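You operate a simulated robot arm through the tools that you are given. There is no shell and no other tool.

You are at the controls of a simulated robot arm. One attempt, no reset.

## Task
Set the hand pump's relief valve to blow at about 80 bar.
Fine: shut the release knob, pump till it blows, turn the yellow knob, pump till it blows again; open the release knob at the end.

It is judged by the outcome, as a careful person would: the job done as asked, and still so three seconds after it is handed in. It fails if anything else is knocked over, pushed out of place, dropped, spilled or broken.

## Robot
A 7-joint arm with a two-finger gripper, fixed in place. Base frame: the origin is on the floor under the middle of its stand, x ahead of it, y to its left, z up. Lengths are in mm, angles in rad, forces in N, time in s.
It reaches about 832 mm from its shoulder. Its first joint turns from -2.496 to 2.496 rad. Payload 1.47 kg.
Tool frame: the origin (TCP) lies between the finger pads and is the grasp point; the fingertips stand 16 mm ahead of it; z points along the fingers, y is the line along which they close. The gripper opens to 87 mm; its body begins 55 mm behind the TCP.
Orientation is that of the tool frame in the base frame, as a unit quaternion [x, y, z, w]. With the fingers straight down and closing along the base's y, the tool's x points along the base's -x, its y along +y and its z along -z.

## Interface
- The arm moves only by the tool nudge_tool. Its argument "steps" is a list of rows, each an object of numbers (a shift or turn left out is 0, a gripper value left out holds the last): "ax", "ay", "az": the turn, a rotation vector about the tool's x, y, z in units of 6 degrees (1.0 is 6 degrees); "x", "y", "z": the shift along the tool's x, y, z in units of 50 mm (1.0 is 50 mm); "hand": the opening, from 0 (shut) to 1 (fully open). In form: [{"ax": .., "ay": .., "az": .., "x": .., "y": .., "z": .., "hand": ..}, ...]. A call has 1 to 20 rows; each row shifts and turns the commanded pose from where the row before left it, along the tool's axes as they then stand. A call with a number of a shift or a turn outside -1 to 1 is refused whole. Rows are played at 5 a second. More than 50 mm and 0.15 rad between two rows, or a gripper value outside its range, and nothing of the call is played. A pose out of reach is approached as far as the arm can. The call stops where the force on the tool passes 60 N (or 10 N more than at its start, if that is more) or the arm is blocked; 0.2 s more then pass. The fingers move at their own pace (about 45 mm/s each) and stop on an object; they squeeze with about 28 N. The grip force told is the motor's: it shows also when the fingers shut on nothing. Time passes only in rows, and 0.2 s behind the last, so rows that do not move let the fingers close. The reply holds the time, the measured pose of the TCP, the force on the tool along the base axes, the opening and the grip force, in the units named above and with some noise, with the torque about the TCP (base axes, N m) and any sound that the robot's microphone picked up, and new pictures: "views" is both (left out), scene, wrist or none.
- Cameras (640 x 400 px; columns grow to the right, rows downward): "scene" is fixed at [55.2, 498.7, 1127.9]; the picture's right is [-0.60, -0.80, 0.00], its down [-0.33, 0.25, -0.91] and it looks along [0.73, -0.55, -0.41] (base axes); focal length 314 px, centre (320, 200). "wrist" rides on the gripper at [73, 12, -90] in the tool frame; the picture's right is [-0.16, 0.99, 0.00], its down [-0.72, -0.12, -0.68] and it looks along [-0.67, -0.11, 0.73] (tool axes); focal length 247 px, centre (320, 200). There is no depth. A picture from a camera that has moved, and an enlarged one, comes with that camera's place and axes in the base frame and with its lens. The place of the scene camera against the robot may be out by one fixed shift of up to 25 mm in any direction.
- raise_lower(by): slides the trunk up (or, below 0, down) by that many mm; the arm rides with it, the base frame stays. It gives what a move gives, with no picture.
- close_up(camera, box): a new picture of the part [left, top, right, bottom] of that camera's present view, enlarged. The clock stands still meanwhile.
- close_job(): hands the job in; it is judged then, once.

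Places have to be worked out from the pictures, the camera data and where the tool is seen. Open the gripper and draw the arm clear of the work before you hand the job in, unless the task says otherwise.

The tools are called as a command line: name --argument value ..., lists and objects as JSON in quotes. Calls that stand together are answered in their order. nudge_tool: Moves the arm, as the interface text tells. Its arguments: {"type":"object","properties":{"steps":{"type":"array"},"views":{"type":"string","enum":["both","scene","wrist","none"]}},"required":["steps"]} The other tools are called the same way: raise_lower (by) moves the trunk up or down; close_up (camera, box) takes an enlarged picture of a part of a camera's view; close_job () hands the job in.

At the start:

```text
t: 0.0
tcp_pos: [363.0, 78.8, 934.9]
ee_rot: [0.0, 1.0, -0.001, 0.0]
wrist_force: [0.7, -0.3, 0.6]
torque: [0.01, 0.04, 0.03]
gripper_width: 86.9
grasp_force: 0.0
trunk travel left (down, up): [-807.0, 433.0]
```

scene: 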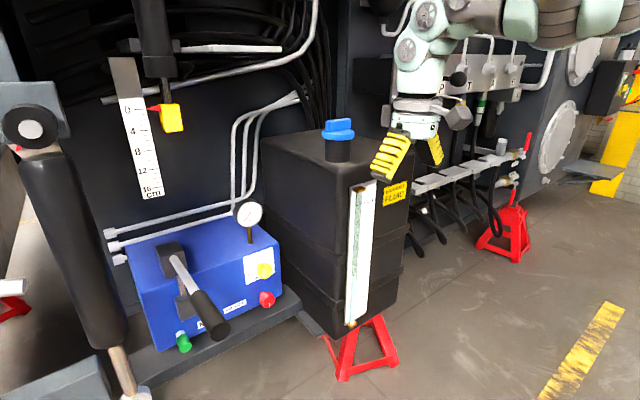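
wrist: 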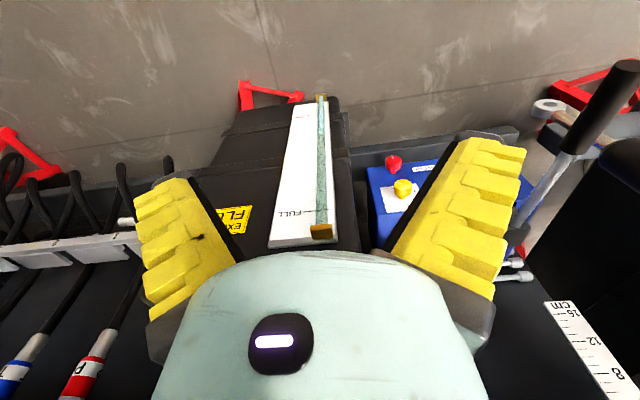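

I see a blue hand pump with a gauge, a yellow knob, a red knob, a green knob and a lever handle. I'll take enlarged views of it first.

close_up --camera "scene" --box '[100, 180, 320, 370]'

close_up --camera "scene" --box '[220, 190, 300, 320]'

close_up --camera "wrist" --box '[340, 120, 560, 270]'

```text
2.11 times, centred on (210, 275) of scene
camera zoom: at [55.2, 498.7, 1127.9], right [-0.6, -0.8, 0.0], down [-0.33, 0.25, -0.91], along [0.73, -0.55, -0.41], focal length 661 px, centre (552, 42)
```

zoom: 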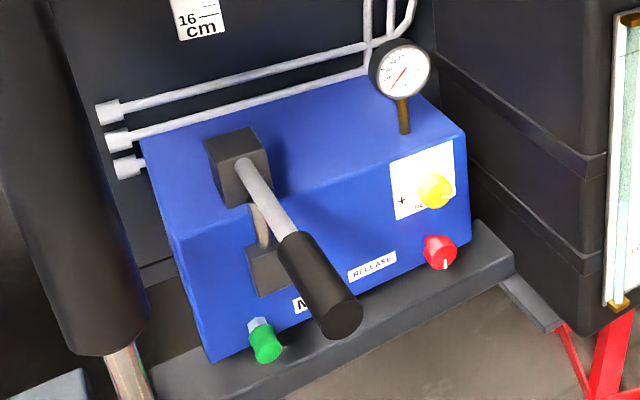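

```text
3.08 times, centred on (260, 255) of scene
camera zoom: at [55.2, 498.7, 1127.9], right [-0.6, -0.8, 0.0], down [-0.33, 0.25, -0.91], along [0.73, -0.55, -0.41], focal length 966 px, centre (505, 31)
```

zoom: 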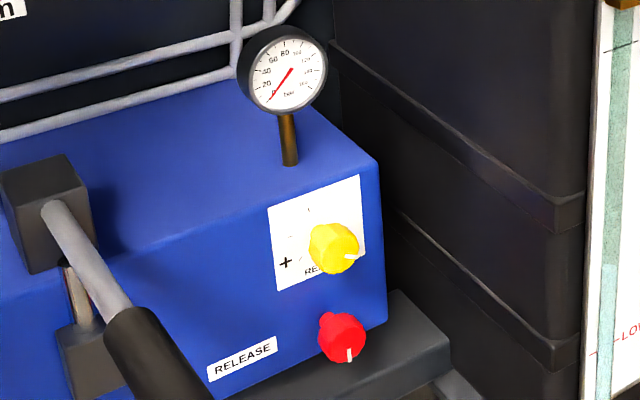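

```text
2.67 times, centred on (450, 195) of wrist
camera zoom: at [288.9, 89.0, 1023.1], right [0.16, 0.99, 0.0], down [0.72, -0.12, 0.68], along [0.67, -0.11, -0.73], focal length 659 px, centre (-27, 213)
```

zoom: 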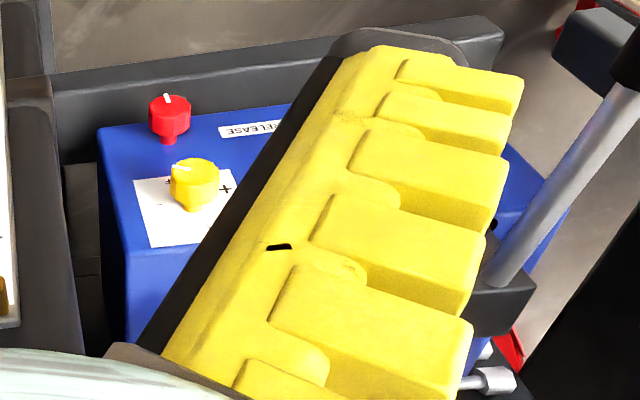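

The knobs are on the pump's front face, which faces the robot. From the two cameras I put the yellow knob near (670, 215, 610). I'll tilt the gripper forward part way to get a better look and to test the arm's reach.

nudge_tool --steps '[{"ay": -1}, {"ay": -1}, {"ay": -1}, {"ay": -1}, {"ay": -1}, {"ay": -1}, {"ay": -1}]' --views "both"

```text
t: 1.8
tcp_pos: [370.4, 143.6, 958.5]
ee_rot: [-0.08, 0.911, 0.075, 0.397]
wrist_force: [0.5, 0.5, 0.1]
torque: [0.02, 0.01, -0.01]
gripper_width: 86.7
grasp_force: 0.0
trunk travel left (down, up): [-807.0, 433.0]
stopped in row 7: the arm was blocked; the commanded pose is now the measured one
camera wrist: at [254.3, 130.0, 963.7], right [-0.1, 0.98, 0.19], down [0.03, -0.19, 0.98], along [0.99, 0.1, -0.01], focal length 247 px, centre (320, 200)
```

scene: 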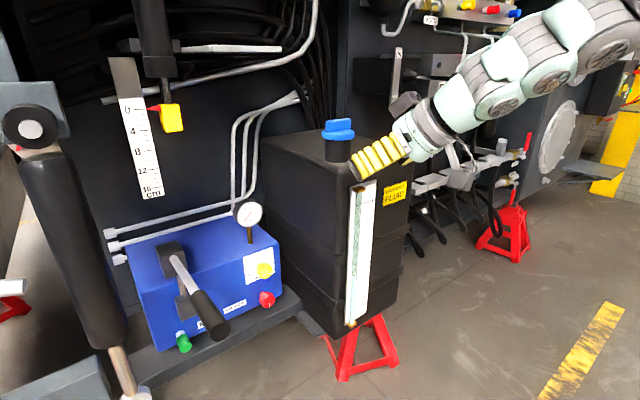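
wrist: 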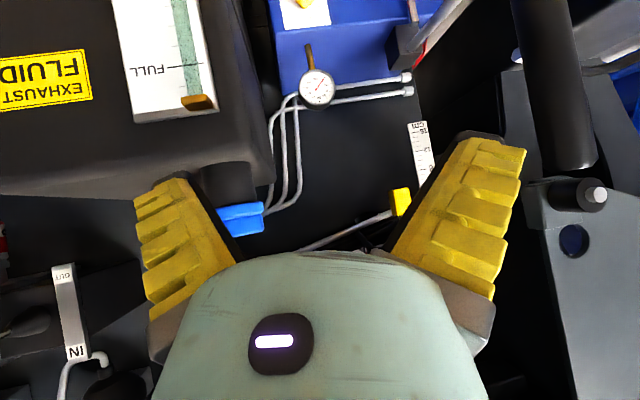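

The arm was blocked before the tilt finished, probably because it is folded too close to its base. The tank's front face is near x≈450 and its left side near y≈131. I'll move forward and left, above the pump, to unfold the arm.

nudge_tool --steps '[{"x": -0.366, "y": 0.239, "z": 0.426}, {"x": -0.366, "y": 0.239, "z": 0.426}, {"x": -0.366, "y": 0.239, "z": 0.426}, {"x": -0.366, "y": 0.239, "z": 0.426}]' --views "both"

```text
t: 2.8
tcp_pos: [470.9, 205.6, 956.0]
ee_rot: [-0.077, 0.913, 0.072, 0.393]
wrist_force: [0.0, 0.0, -1.5]
torque: [-0.01, -0.05, 0.01]
gripper_width: 87.1
grasp_force: 0.0
trunk travel left (down, up): [-807.0, 433.0]
camera wrist: at [354.1, 194.8, 962.1], right [-0.09, 0.98, 0.19], down [0.03, -0.18, 0.98], along [1.0, 0.09, -0.02], focal length 247 px, centre (320, 200)
```

scene: 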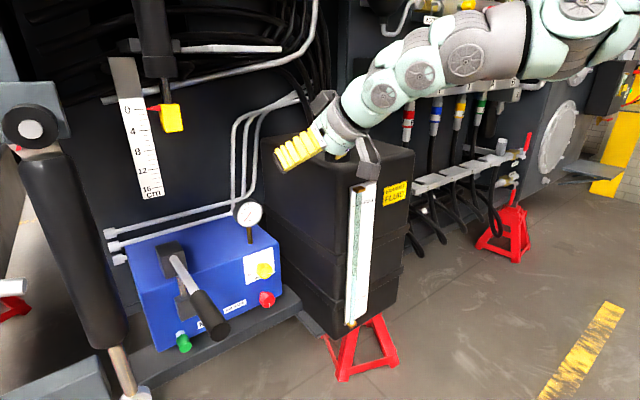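
wrist: 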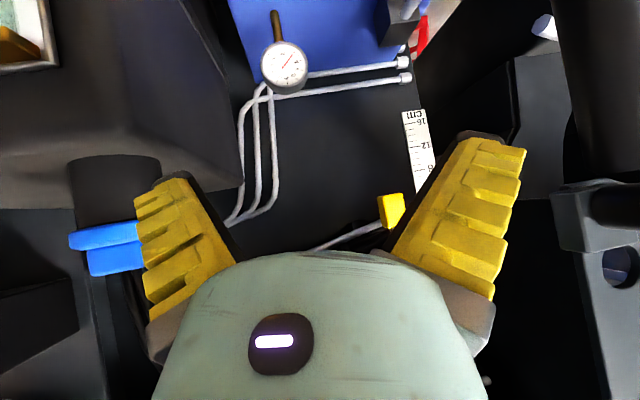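

This pose is unblocked and clear of the tank. I'll continue tilting towards horizontal.

nudge_tool --steps '[{"ay": -1}, {"ay": -1}, {"ay": -1}, {"ay": -1}, {"ay": -1}, {"ay": -1}, {"ay": -1}]' --views "both"

```text
t: 4.4
tcp_pos: [470.5, 209.1, 956.1]
ee_rot: [-0.046, 0.71, 0.096, 0.696]
wrist_force: [0.7, 0.3, 1.0]
torque: [-0.02, 0.02, -0.01]
gripper_width: 87.2
grasp_force: 0.1
trunk travel left (down, up): [-807.0, 433.0]
camera wrist: at [377.4, 207.2, 882.9], right [-0.19, 0.95, 0.23], down [-0.62, -0.3, 0.72], along [0.76, 0.0, 0.65], focal length 247 px, centre (320, 200)
```

scene: 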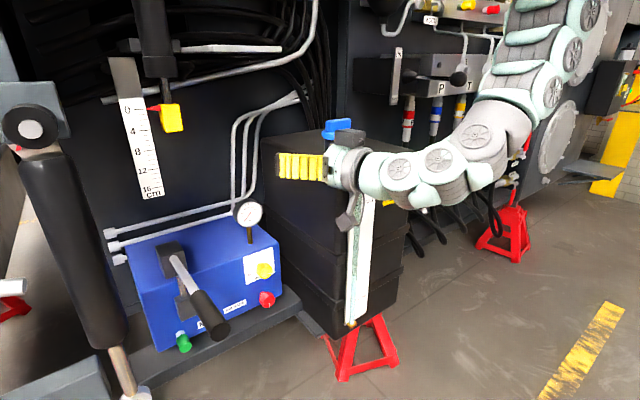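
wrist: 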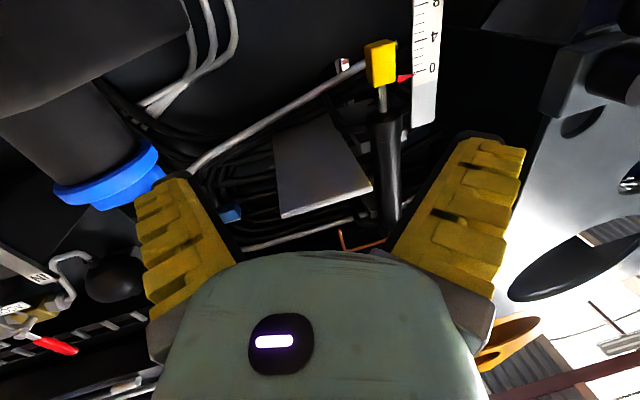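

The tool is now nearly horizontal, about 11° yawed. I'll lower the trunk in stages and look at the pump's face as I go.

raise_lower --by -200

nudge_tool --steps '[{"ax": 0.95}, {"ax": 0.95}]' --views "both"

```text
t: 6.5
tcp_pos: [470.1, 209.7, 755.9]
ee_rot: [-0.046, 0.711, 0.094, 0.695]
wrist_force: [-0.1, 0.4, 0.2]
torque: [0.01, 0.03, -0.02]
gripper_width: 86.9
grasp_force: 0.1
trunk travel left (down, up): [-607.0, 633.0]
```

```text
t: 7.1
tcp_pos: [469.4, 209.4, 755.6]
ee_rot: [0.025, 0.718, 0.024, 0.695]
wrist_force: [0.6, -0.4, -0.6]
torque: [-0.02, -0.01, 0.03]
gripper_width: 87.2
grasp_force: 0.0
trunk travel left (down, up): [-607.0, 633.0]
camera wrist: at [377.6, 225.2, 684.2], right [0.01, 0.97, 0.22], down [-0.66, -0.17, 0.73], along [0.75, -0.15, 0.64], focal length 247 px, centre (320, 200)
```

scene: 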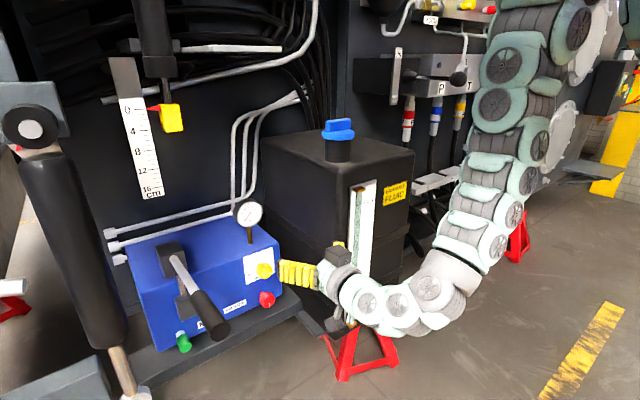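
wrist: 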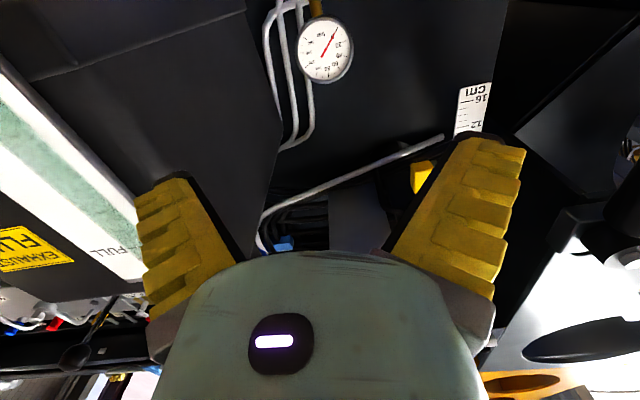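

The tool now points straight along +x and the gauge is visible from the wrist camera. I'll lower another 140 mm to bring the knobs into view.

raise_lower --by -140

nudge_tool --steps '[{"az": 0}]' --views "both"

```text
t: 8.8
tcp_pos: [471.0, 207.7, 615.2]
ee_rot: [0.023, 0.717, 0.024, 0.696]
wrist_force: [-0.1, -0.6, 0.2]
torque: [0.02, 0.02, 0.02]
gripper_width: 87.0
grasp_force: 0.1
trunk travel left (down, up): [-467.0, 773.0]
```

```text
t: 9.2
tcp_pos: [470.3, 210.2, 615.9]
ee_rot: [0.023, 0.717, 0.024, 0.696]
wrist_force: [-0.1, -0.1, 0.2]
torque: [0.02, 0.01, 0.0]
gripper_width: 86.9
grasp_force: 0.0
trunk travel left (down, up): [-467.0, 773.0]
camera wrist: at [377.4, 224.2, 543.9], right [0.0, 0.97, 0.22], down [-0.66, -0.17, 0.73], along [0.75, -0.15, 0.64], focal length 247 px, centre (320, 200)
```

scene: 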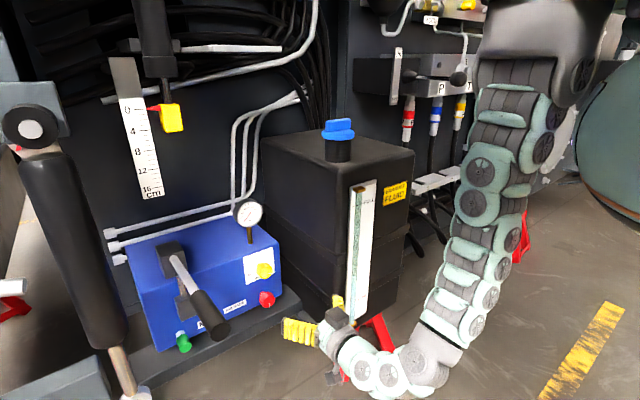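
wrist: 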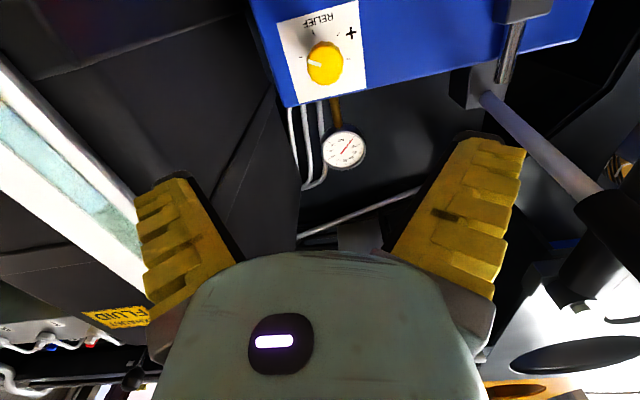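

close_up --camera "wrist" --box '[260, 0, 400, 180]'

close_up --camera "wrist" --box '[420, 0, 640, 330]'

close_up --camera "scene" --box '[150, 230, 340, 370]'

```text
2.22 times, centred on (330, 90) of wrist
camera zoom: at [377.4, 224.2, 543.9], right [0.0, 0.97, 0.22], down [-0.66, -0.17, 0.73], along [0.75, -0.15, 0.64], focal length 549 px, centre (298, 444)
```

zoom: 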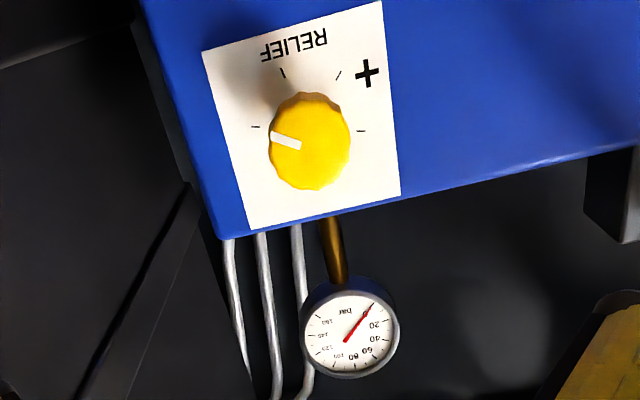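

```text
1.21 times, centred on (530, 165) of wrist
camera zoom: at [377.4, 224.2, 543.9], right [0.0, 0.97, 0.22], down [-0.66, -0.17, 0.73], along [0.75, -0.15, 0.64], focal length 299 px, centre (66, 242)
```

zoom: 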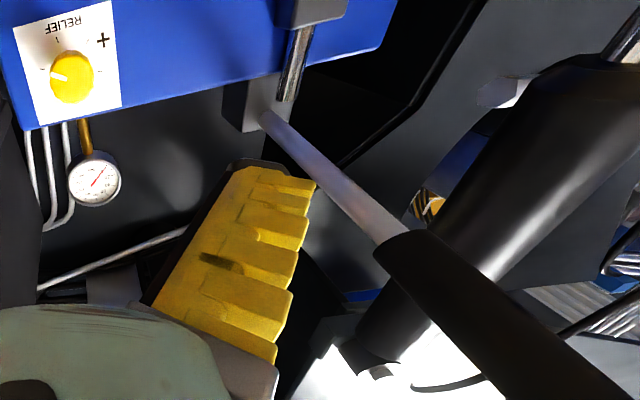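

```text
2.86 times, centred on (245, 300) of scene
camera zoom: at [55.2, 498.7, 1127.9], right [-0.6, -0.8, 0.0], down [-0.33, 0.25, -0.91], along [0.73, -0.55, -0.41], focal length 897 px, centre (534, -86)
```

zoom: 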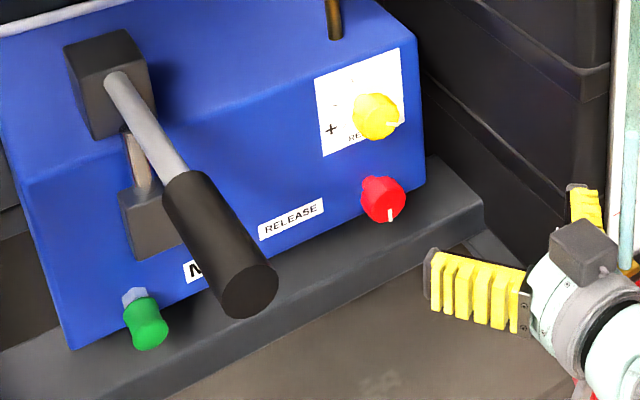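

The relief dial's "+" is at lower left when seen upright, and the pointer is at about 3 o'clock. I'll go down 100 mm to inspect the red release knob the same way.

raise_lower --by -95

nudge_tool --steps '[{"az": 0}]' --views "both"

close_up --camera "wrist" --box '[260, 0, 460, 125]'

close_up --camera "wrist" --box '[280, 60, 400, 180]'

```text
t: 10.5
tcp_pos: [470.7, 208.6, 519.3]
ee_rot: [0.024, 0.717, 0.023, 0.696]
wrist_force: [0.5, 0.3, 0.0]
torque: [-0.01, -0.01, 0.0]
gripper_width: 87.1
grasp_force: 0.0
trunk travel left (down, up): [-372.0, 868.0]
```

```text
t: 10.9
tcp_pos: [470.5, 208.9, 520.6]
ee_rot: [0.022, 0.717, 0.024, 0.696]
wrist_force: [0.6, 0.8, -0.3]
torque: [0.02, -0.01, 0.0]
gripper_width: 87.1
grasp_force: 0.1
trunk travel left (down, up): [-372.0, 868.0]
camera wrist: at [377.4, 224.2, 448.9], right [0.0, 0.97, 0.22], down [-0.66, -0.17, 0.73], along [0.75, -0.15, 0.64], focal length 247 px, centre (320, 200)
```

scene: 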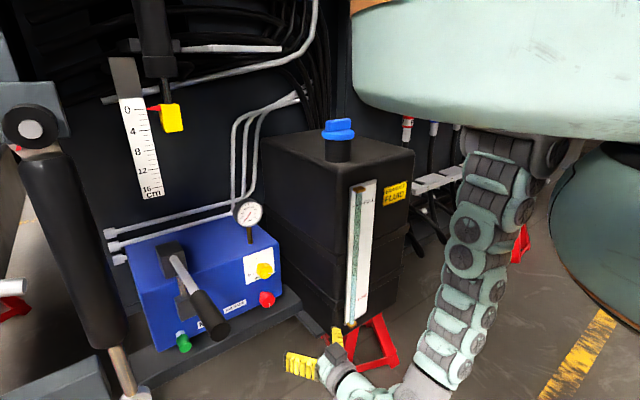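
wrist: 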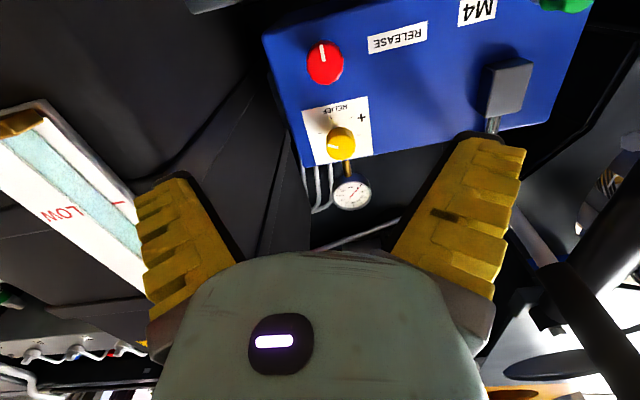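

```text
3.20 times, centred on (360, 62) of wrist
camera zoom: at [377.4, 224.2, 448.9], right [0.0, 0.97, 0.22], down [-0.66, -0.17, 0.73], along [0.75, -0.15, 0.64], focal length 790 px, centre (192, 640)
```

zoom: 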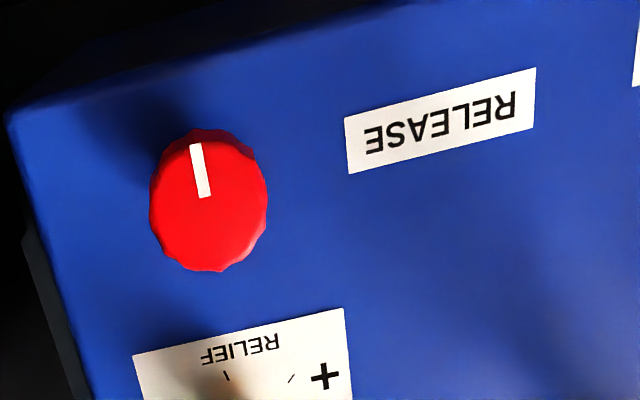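

```text
3.33 times, centred on (340, 120) of wrist
camera zoom: at [377.4, 224.2, 448.9], right [0.0, 0.97, 0.22], down [-0.66, -0.17, 0.73], along [0.75, -0.15, 0.64], focal length 823 px, centre (253, 467)
```

zoom: 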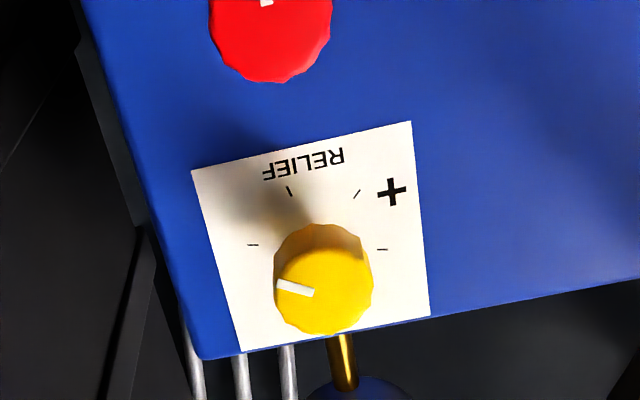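

Both knobs are about 37 mm across. Their front faces are near (667, 215, 511) for the red one and (667, 214, 608) for the yellow one. I'll straighten the tool, narrow the gripper, and move towards the red knob with its axis aligned.

nudge_tool --steps '[{"ay": -0.3, "az": -0.66, "hand": 0.75}, {"x": 0.19, "y": 0.12}, {"z": 0.9}, {"z": 0.9}]' --views "both"

close_up --camera "wrist" --box '[220, 0, 440, 200]'

```text
t: 11.9
tcp_pos: [550.7, 213.3, 517.3]
ee_rot: [-0.001, 0.707, 0.0, 0.707]
wrist_force: [0.9, 0.0, -0.5]
torque: [0.01, 0.02, 0.0]
gripper_width: 69.4
grasp_force: 3.2
out of reach, approached as far as the arm can: row 3, 4
trunk travel left (down, up): [-372.0, 868.0]
camera wrist: at [460.0, 224.6, 441.8], right [0.0, 0.99, 0.16], down [-0.68, -0.12, 0.72], along [0.73, -0.11, 0.67], focal length 247 px, centre (320, 200)
```

scene: 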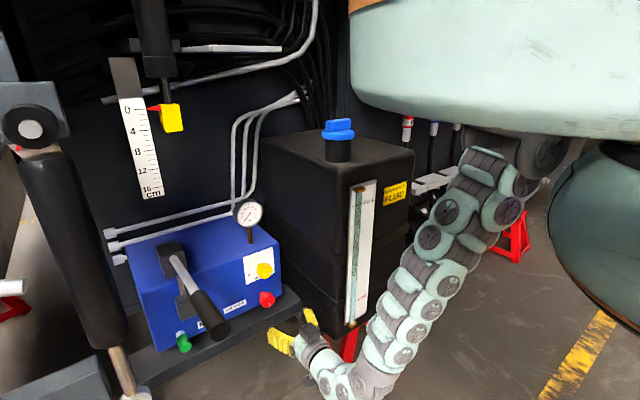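
wrist: 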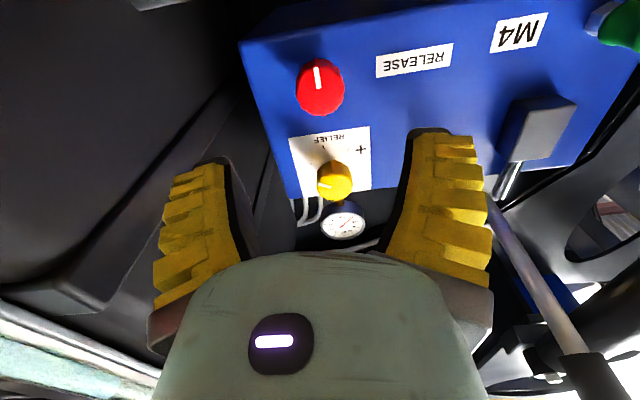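

```text
2.00 times, centred on (330, 100) of wrist
camera zoom: at [460.0, 224.6, 441.8], right [0.0, 0.99, 0.16], down [-0.68, -0.12, 0.72], along [0.73, -0.11, 0.67], focal length 494 px, centre (300, 400)
```

zoom: 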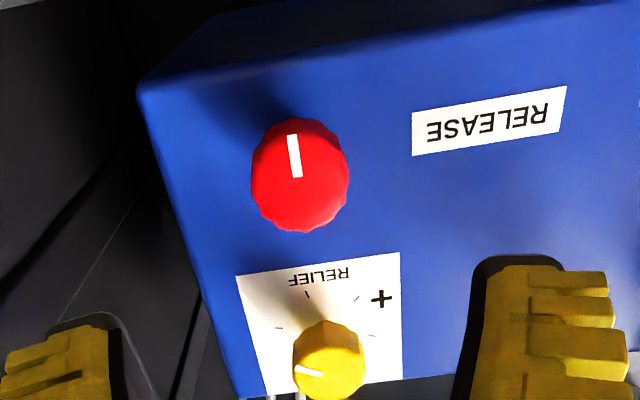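

The arm is at the limit of its reach because the shoulder sits too high. I'll raise the tool straight up by 200 mm and then lower the trunk by 200 mm, which brings the shoulder nearer the knob's height.

nudge_tool --steps '[{"x": -1}, {"x": -1}, {"x": -1}, {"x": -1}]' --views "scene"

raise_lower --by -200

nudge_tool --steps '[{"az": 0}]' --views "both"

```text
t: 12.6
tcp_pos: [565.5, 151.0, 513.7]
ee_rot: [0.093, 0.761, -0.081, 0.637]
wrist_force: [-18.0, 50.5, 11.2]
torque: [-1.28, -0.2, -1.33]
gripper_width: 45.9
grasp_force: 0.0
out of reach, approached as far as the arm can: row 1, 3
trunk travel left (down, up): [-372.0, 868.0]
stopped in row 3: the force on the tool passed its limit at 78 N (the readings are from after the stop); the commanded pose is now the measured one
```

scene: 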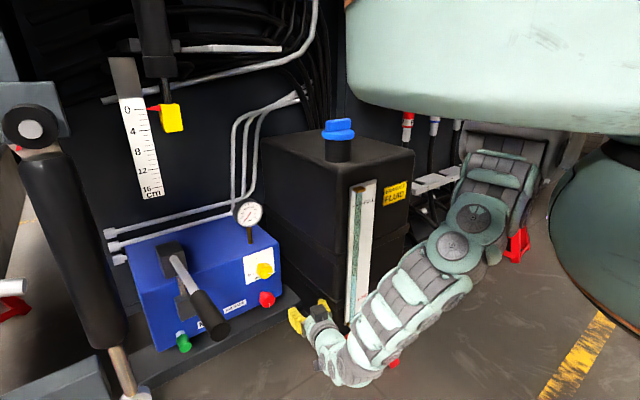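

```text
t: 13.0
tcp_pos: [568.9, 152.9, 511.2]
ee_rot: [0.086, 0.753, -0.082, 0.647]
wrist_force: [-9.8, 36.1, 18.7]
torque: [-1.5, 0.09, -0.92]
gripper_width: 50.6
grasp_force: 0.1
trunk travel left (down, up): [-364.0, 876.0]
stopped: the force on the tool passed its limit at 68 N (the readings are from after the stop); the commanded pose is now the measured one
```

```text
t: 13.4
tcp_pos: [569.7, 152.6, 510.4]
ee_rot: [0.088, 0.754, -0.084, 0.645]
wrist_force: [-12.3, 39.9, 14.5]
torque: [-1.35, 0.06, -1.15]
gripper_width: 50.5
grasp_force: 0.0
trunk travel left (down, up): [-364.0, 876.0]
camera wrist: at [474.2, 186.3, 450.1], right [0.26, 0.95, 0.14], down [-0.57, 0.03, 0.82], along [0.78, -0.3, 0.55], focal length 247 px, centre (320, 200)
```

scene: 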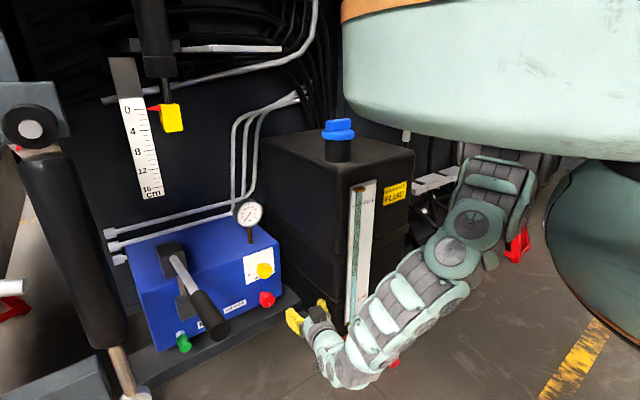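
wrist: 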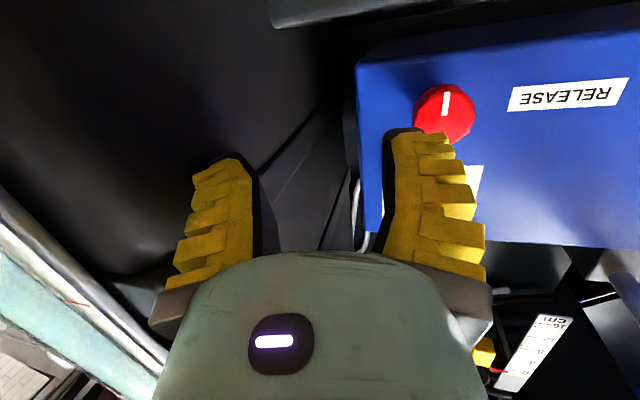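

An out-of-reach command made the arm swing sideways, and the gripper is now pressing against the tank side at about 40 N. I'll back off gently, away from the tank and towards the robot.

nudge_tool --steps '[{"x": 0.0, "y": 0.3, "z": -0.2}, {"x": 0.1, "y": 0.2, "z": -0.5}, {"x": 0.1, "y": 0.1, "z": -0.6}]' --views "both"

```text
t: 14.2
tcp_pos: [517.3, 175.0, 509.0]
ee_rot: [0.091, 0.752, -0.094, 0.646]
wrist_force: [-0.5, -0.2, -0.2]
torque: [-0.01, 0.02, 0.01]
gripper_width: 69.4
grasp_force: 3.2
trunk travel left (down, up): [-364.0, 876.0]
camera wrist: at [422.3, 210.3, 448.7], right [0.28, 0.95, 0.13], down [-0.57, 0.05, 0.82], along [0.77, -0.31, 0.56], focal length 247 px, centre (320, 200)
```

scene: 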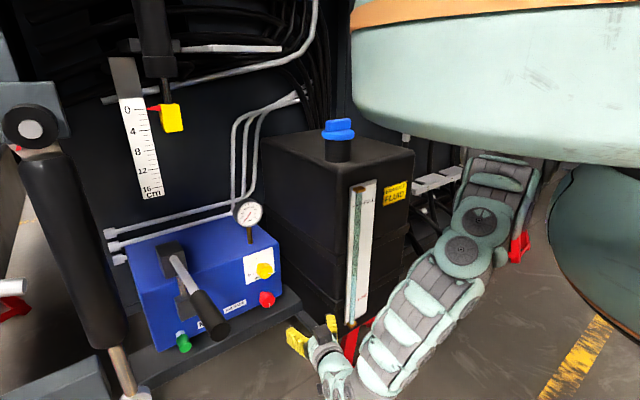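
wrist: 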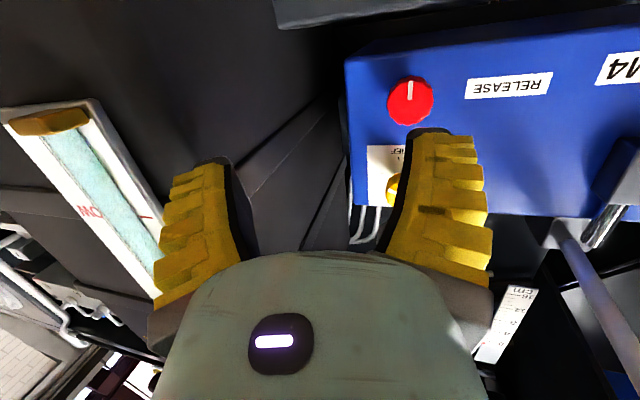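

It's free and the tank looks unmoved. I'll back out to the earlier safe pose and straighten the tool before changing the shoulder height.

nudge_tool --steps '[{"x": -0.1, "y": 0.08, "z": -0.67}, {"x": -0.1, "y": 0.08, "z": -0.67}, {"ax": -0.83, "ay": -0.47}, {"ax": -0.83, "ay": -0.47}, {"ax": -0.83, "ay": -0.47}]' --views "both"

```text
t: 15.4
tcp_pos: [456.5, 200.3, 528.7]
ee_rot: [-0.003, 0.708, 0.0, 0.707]
wrist_force: [-0.7, 0.3, 0.4]
torque: [0.03, -0.02, 0.05]
gripper_width: 69.2
grasp_force: 2.3
trunk travel left (down, up): [-364.0, 876.0]
camera wrist: at [366.1, 211.1, 453.9], right [0.0, 0.99, 0.15], down [-0.68, -0.11, 0.73], along [0.73, -0.1, 0.67], focal length 247 px, centre (320, 200)
```

scene: 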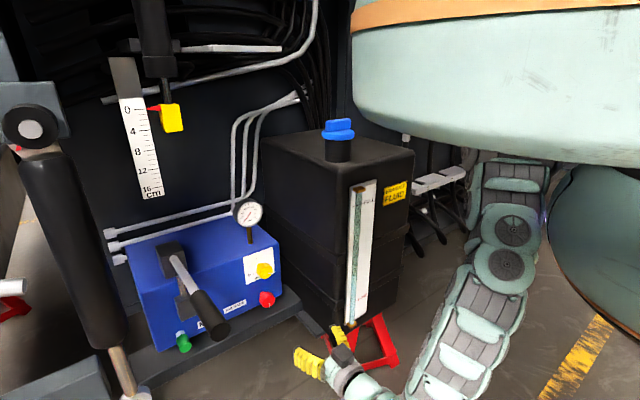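
wrist: 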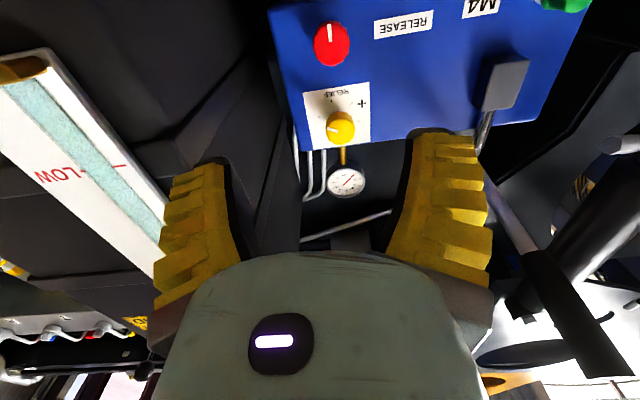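

The tool is straight again at (456, 200, 529). I'll raise it 100 mm and check that the arm follows cleanly.

nudge_tool --steps '[{"x": -0.7, "y": 0.07}, {"x": -0.7, "y": 0.07}, {"x": -0.6, "y": 0.06}]' --views "scene"

```text
t: 15.9
tcp_pos: [512.5, 143.2, 568.1]
ee_rot: [0.037, 0.682, -0.092, 0.725]
wrist_force: [-17.2, 6.8, 3.5]
torque: [-0.06, 0.08, -0.77]
gripper_width: 72.8
grasp_force: 3.5
out of reach, approached as far as the arm can: row 1, 2
trunk travel left (down, up): [-364.0, 876.0]
stopped in row 2: the arm was blocked; the commanded pose is now the measured one
```

scene: 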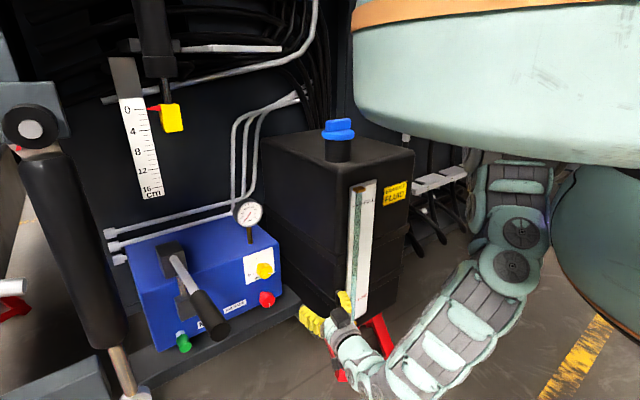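

Raising it was also out of reach, so the arm must be at a joint limit, and it drifted towards the tank again. I'll back away from the tank and look at the arm's shape to work out its geometry.

nudge_tool --steps '[{"z": -0.5, "y": 0.2, "x": 0.2}, {"z": -0.5, "y": 0.3, "x": 0.2}, {"z": -0.4, "y": 0.3, "x": 0.2}]' --views "both"

close_up --camera "scene" --box '[320, 130, 640, 400]'

```text
t: 16.7
tcp_pos: [451.8, 194.5, 529.2]
ee_rot: [0.035, 0.684, -0.085, 0.724]
wrist_force: [-0.8, 0.3, 0.5]
torque: [0.01, 0.02, -0.01]
gripper_width: 69.3
grasp_force: 2.5
trunk travel left (down, up): [-364.0, 876.0]
camera wrist: at [367.1, 215.8, 449.4], right [0.16, 0.98, 0.09], down [-0.72, 0.05, 0.69], along [0.67, -0.18, 0.72], focal length 247 px, centre (320, 200)
```

scene: 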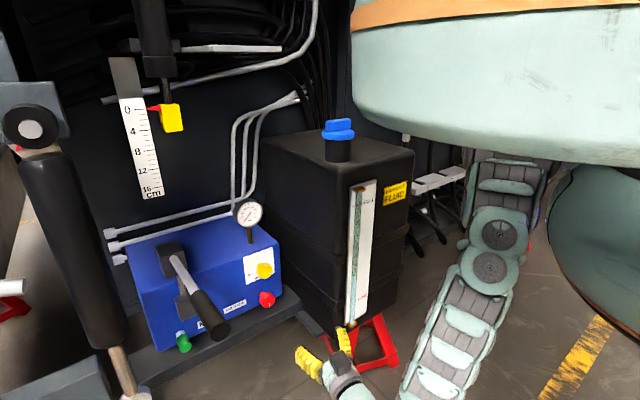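
wrist: 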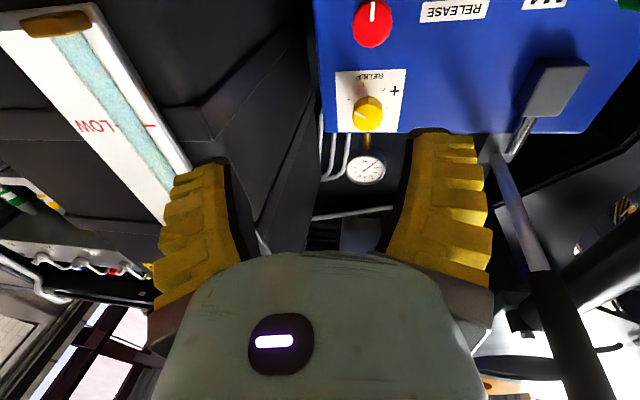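

```text
1.48 times, centred on (480, 265) of scene
camera zoom: at [55.2, 498.7, 1127.9], right [-0.6, -0.8, 0.0], down [-0.33, 0.25, -0.91], along [0.73, -0.55, -0.41], focal length 465 px, centre (83, 104)
```

zoom: 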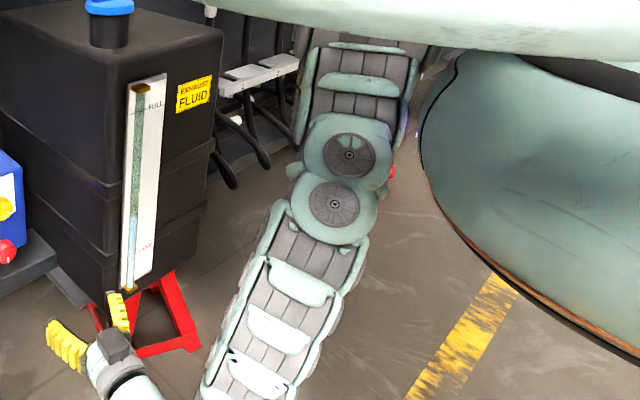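

I need to find a comfortable arm posture without risking contact with the tank. I'll raise the trunk well above everything and test reach there.

raise_lower --by 560

nudge_tool --steps '[{"az": 0}]' --views "both"

```text
refused: 560 is not a number from -400 to 400
```

```text
t: 17.1
tcp_pos: [451.6, 195.6, 530.9]
ee_rot: [0.036, 0.683, -0.086, 0.724]
wrist_force: [0.0, -0.3, 0.3]
torque: [0.0, 0.03, 0.04]
gripper_width: 69.1
grasp_force: 3.5
trunk travel left (down, up): [-364.0, 876.0]
camera wrist: at [368.2, 215.5, 449.7], right [0.16, 0.98, 0.09], down [-0.73, 0.05, 0.69], along [0.67, -0.18, 0.72], focal length 247 px, centre (320, 200)
```

scene: 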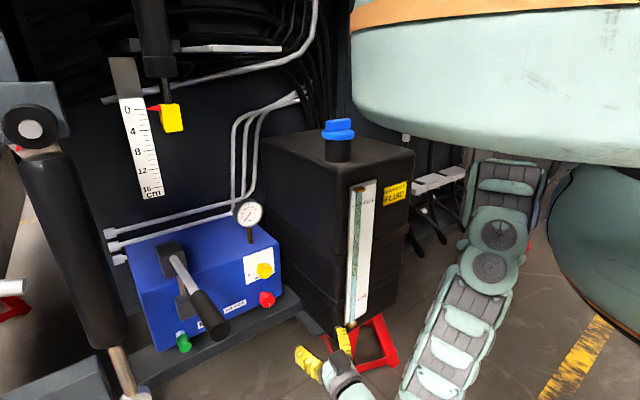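
wrist: 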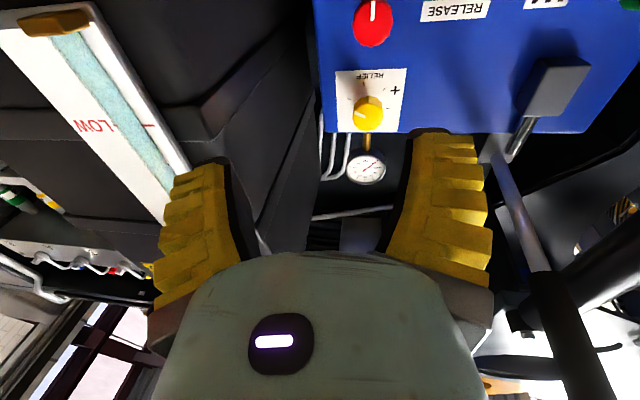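

The raise is limited to 400 mm per call, so I'll do it in two steps.

raise_lower --by 400

nudge_tool --steps '[{"az": 0}]' --views "scene"

raise_lower --by 150

nudge_tool --steps '[{"az": 0}]' --views "both"

```text
t: 21.0
tcp_pos: [451.5, 195.0, 931.4]
ee_rot: [0.035, 0.684, -0.084, 0.724]
wrist_force: [0.7, 0.1, 0.4]
torque: [0.01, -0.01, -0.02]
gripper_width: 69.4
grasp_force: 2.9
trunk travel left (down, up): [-764.0, 476.0]
```

```text
t: 21.4
tcp_pos: [453.1, 195.2, 930.5]
ee_rot: [0.034, 0.683, -0.084, 0.724]
wrist_force: [0.7, 0.3, 0.6]
torque: [0.0, -0.01, -0.02]
gripper_width: 69.2
grasp_force: 2.3
trunk travel left (down, up): [-764.0, 476.0]
```

scene: 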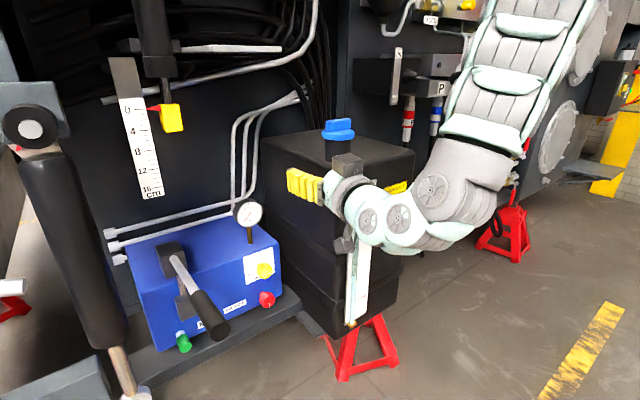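

```text
t: 23.1
tcp_pos: [451.6, 195.6, 1080.2]
ee_rot: [0.035, 0.683, -0.085, 0.724]
wrist_force: [-0.4, -0.9, 0.4]
torque: [-0.03, -0.03, 0.01]
gripper_width: 69.0
grasp_force: 2.8
trunk travel left (down, up): [-914.0, 326.0]
```

```text
t: 23.5
tcp_pos: [452.5, 195.3, 1080.4]
ee_rot: [0.034, 0.684, -0.083, 0.724]
wrist_force: [-1.1, 0.2, -0.5]
torque: [-0.01, -0.02, 0.0]
gripper_width: 69.4
grasp_force: 2.8
trunk travel left (down, up): [-914.0, 326.0]
camera wrist: at [368.3, 215.4, 999.6], right [0.16, 0.98, 0.09], down [-0.73, 0.05, 0.69], along [0.67, -0.18, 0.72], focal length 247 px, centre (320, 200)
```

scene: 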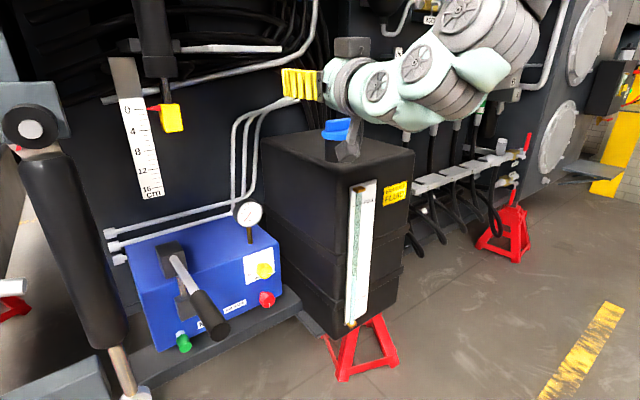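
wrist: 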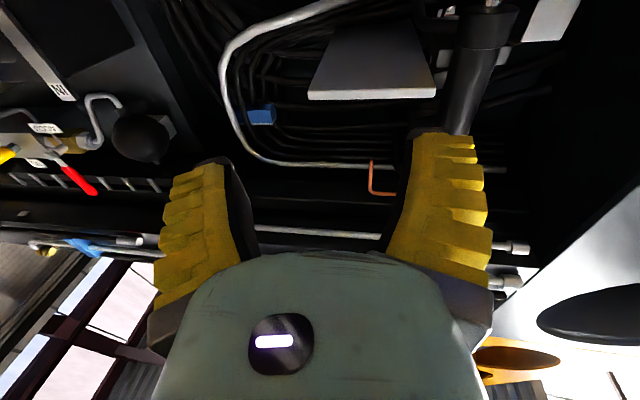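

Now at z=1080, clear of the tank. I'll straighten the tool and test forward reach in small steps.

nudge_tool --steps '[{"ax": -0.8, "ay": 0.3}, {"ax": -0.8, "ay": 0.3}, {"z": 0.5}, {"z": 0.5}]' --views "scene"

```text
t: 24.5
tcp_pos: [502.1, 194.6, 1079.7]
ee_rot: [-0.025, 0.71, -0.025, 0.703]
wrist_force: [-1.5, 0.1, -0.2]
torque: [-0.01, -0.04, 0.02]
gripper_width: 69.1
grasp_force: 3.0
trunk travel left (down, up): [-914.0, 326.0]
```

scene: 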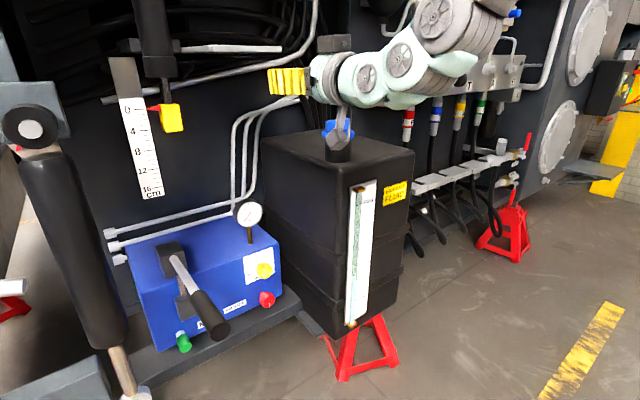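

Forward to x=502 works. I'll raise the trunk another 150 mm for clearance, then test a position that is lower relative to the shoulder.

raise_lower --by 150

nudge_tool --steps '[{"x": 0.8}, {"x": 0.8}, {"x": 0.8}]' --views "none"

```text
t: 26.3
tcp_pos: [503.2, 195.2, 1229.8]
ee_rot: [-0.023, 0.711, -0.025, 0.703]
wrist_force: [0.0, 0.0, 0.4]
torque: [0.0, -0.03, -0.02]
gripper_width: 69.2
grasp_force: 2.8
trunk travel left (down, up): [-1064.0, 176.0]
```

```text
t: 27.1
tcp_pos: [490.7, 158.2, 1179.6]
ee_rot: [-0.023, 0.711, -0.026, 0.703]
wrist_force: [-0.5, -0.5, 0.2]
torque: [0.01, 0.0, 0.02]
gripper_width: 69.6
grasp_force: 2.6
out of reach, approached as far as the arm can: row 1, 2, 3
trunk travel left (down, up): [-1064.0, 176.0]
```

Moving down is out of reach, so the arm was nearly fully stretched. The shoulder therefore seems to be higher and to the right, and I should work with the tool higher relative to the trunk. I'll test going up.

nudge_tool --steps '[{"x": -0.7}, {"x": -0.7}, {"x": -0.7}]' --views "scene"

```text
t: 28.1
tcp_pos: [540.8, 140.4, 1266.6]
ee_rot: [-0.033, 0.674, -0.072, 0.735]
wrist_force: [-0.6, 0.1, -0.3]
torque: [0.02, 0.01, -0.02]
gripper_width: 69.4
grasp_force: 3.4
out of reach, approached as far as the arm can: row 2, 3
trunk travel left (down, up): [-1064.0, 176.0]
stopped in row 3: the arm was blocked; the commanded pose is now the measured one
```

scene: 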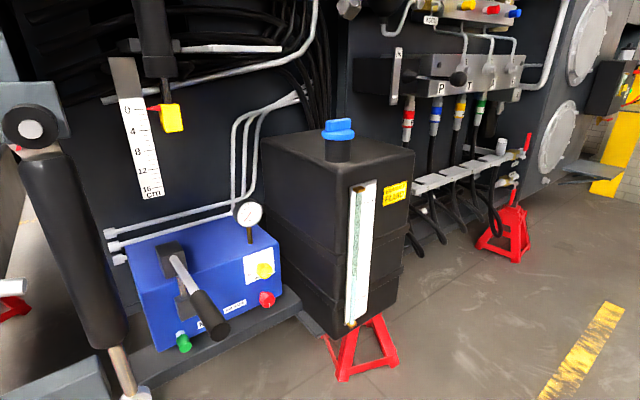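

The arm moved forward to (541, 140, 1267) when blocked. I'll check the wrist view for obstacles ahead before testing more forward positions.

nudge_tool --steps '[{"az": 0}]' --views "wrist"

```text
t: 28.5
tcp_pos: [540.0, 142.7, 1267.0]
ee_rot: [-0.031, 0.676, -0.07, 0.733]
wrist_force: [-0.5, 0.3, -1.0]
torque: [0.01, -0.05, 0.02]
gripper_width: 69.3
grasp_force: 3.0
trunk travel left (down, up): [-1064.0, 176.0]
camera wrist: at [455.7, 146.5, 1183.5], right [0.04, 1.0, 0.02], down [-0.74, 0.02, 0.67], along [0.67, -0.04, 0.74], focal length 247 px, centre (320, 200)
```

wrist: 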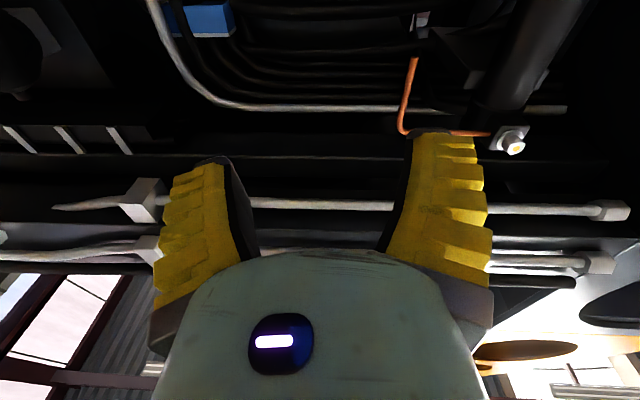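

I'll lower the trunk 150 mm to stay clear of the overhead pipes, then straighten the tool and test a position further forward.

raise_lower --by -150

nudge_tool --steps '[{"z": 0.6}, {"z": 0.6, "y": 0.3}]' --views "both"

```text
t: 30.2
tcp_pos: [540.1, 140.8, 1116.7]
ee_rot: [-0.032, 0.676, -0.07, 0.733]
wrist_force: [0.7, 0.3, -0.5]
torque: [-0.03, -0.01, 0.01]
gripper_width: 69.3
grasp_force: 2.8
trunk travel left (down, up): [-914.0, 326.0]
```

```text
t: 30.8
tcp_pos: [595.0, 166.3, 1117.0]
ee_rot: [-0.034, 0.68, -0.06, 0.73]
wrist_force: [0.0, -0.3, -0.3]
torque: [0.02, 0.01, -0.01]
gripper_width: 69.2
grasp_force: 2.5
trunk travel left (down, up): [-914.0, 326.0]
camera wrist: at [509.3, 170.0, 1034.9], right [0.03, 1.0, 0.03], down [-0.73, 0.0, 0.68], along [0.68, -0.04, 0.73], focal length 247 px, centre (320, 200)
```

scene: 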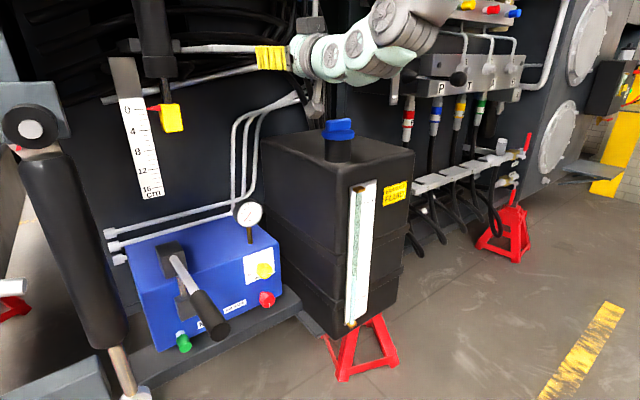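
wrist: 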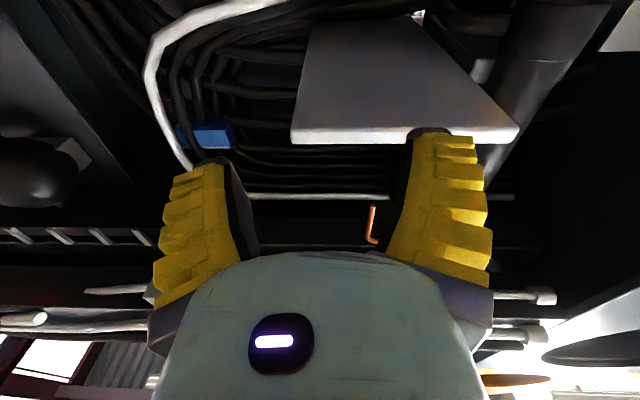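

At x=595 the arm follows well, but a plate on the wall is close ahead. I'll straighten the orientation and shift left to y≈215 before lowering in front of the pump.

nudge_tool --steps '[{"ax": -0.15, "ay": 0.35, "az": 0.62}, {"ax": -0.15, "ay": 0.35, "az": 0.62}, {"y": 0.5}, {"y": 0.5}]' --views "both"

```text
t: 31.8
tcp_pos: [597.8, 212.9, 1117.8]
ee_rot: [0.001, 0.707, -0.006, 0.707]
wrist_force: [0.3, -0.1, -0.1]
torque: [0.0, 0.01, 0.02]
gripper_width: 69.2
grasp_force: 3.5
out of reach, approached as far as the arm can: row 2
trunk travel left (down, up): [-914.0, 326.0]
camera wrist: at [506.0, 223.7, 1041.3], right [0.01, 0.99, 0.15], down [-0.68, -0.1, 0.72], along [0.73, -0.11, 0.67], focal length 247 px, centre (320, 200)
```

scene: 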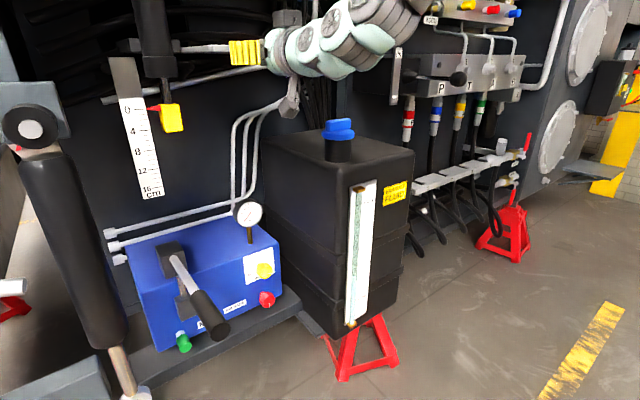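
wrist: 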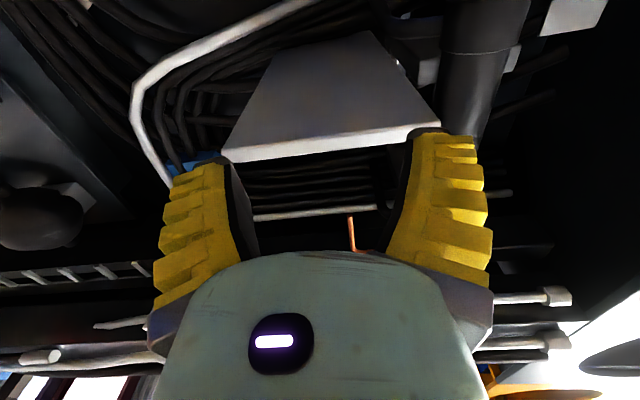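

The pose is now straight at (598, 213, 1118) with the arm comfortable. I'll lower 200 mm and check the clearance between the arm's links and the tank.

raise_lower --by -200

nudge_tool --steps '[{"az": 0}]' --views "both"

close_up --camera "scene" --box '[200, 0, 520, 200]'

```text
t: 34.0
tcp_pos: [596.5, 213.4, 916.0]
ee_rot: [0.0, 0.707, -0.006, 0.707]
wrist_force: [-0.5, 0.2, 0.0]
torque: [0.05, -0.04, -0.01]
gripper_width: 69.2
grasp_force: 2.8
trunk travel left (down, up): [-714.0, 526.0]
```

```text
t: 34.4
tcp_pos: [597.5, 213.3, 916.4]
ee_rot: [0.002, 0.707, -0.007, 0.707]
wrist_force: [-0.6, 0.2, -0.8]
torque: [-0.02, 0.02, 0.04]
gripper_width: 69.3
grasp_force: 3.0
trunk travel left (down, up): [-714.0, 526.0]
camera wrist: at [505.9, 223.7, 841.2], right [0.01, 0.99, 0.15], down [-0.68, -0.1, 0.72], along [0.73, -0.11, 0.67], focal length 247 px, centre (320, 200)
```

scene: 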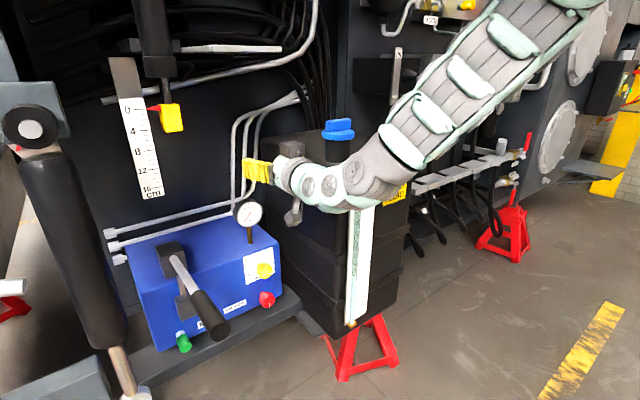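
wrist: 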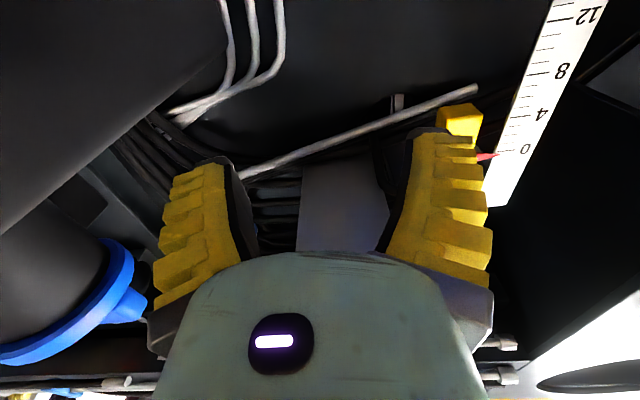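

```text
2.00 times, centred on (360, 100) of scene
camera zoom: at [55.2, 498.7, 1127.9], right [-0.6, -0.8, 0.0], down [-0.33, 0.25, -0.91], along [0.73, -0.55, -0.41], focal length 628 px, centre (240, 400)
```

zoom: 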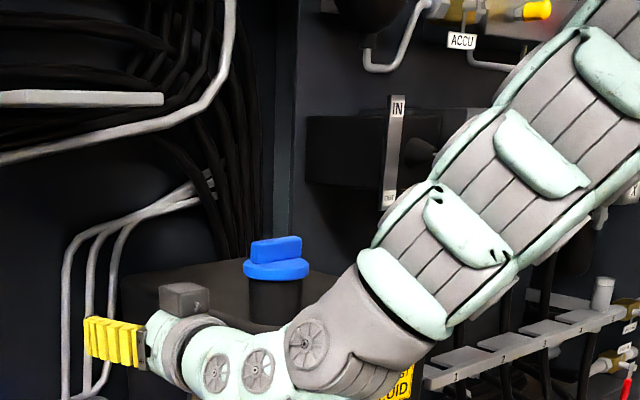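

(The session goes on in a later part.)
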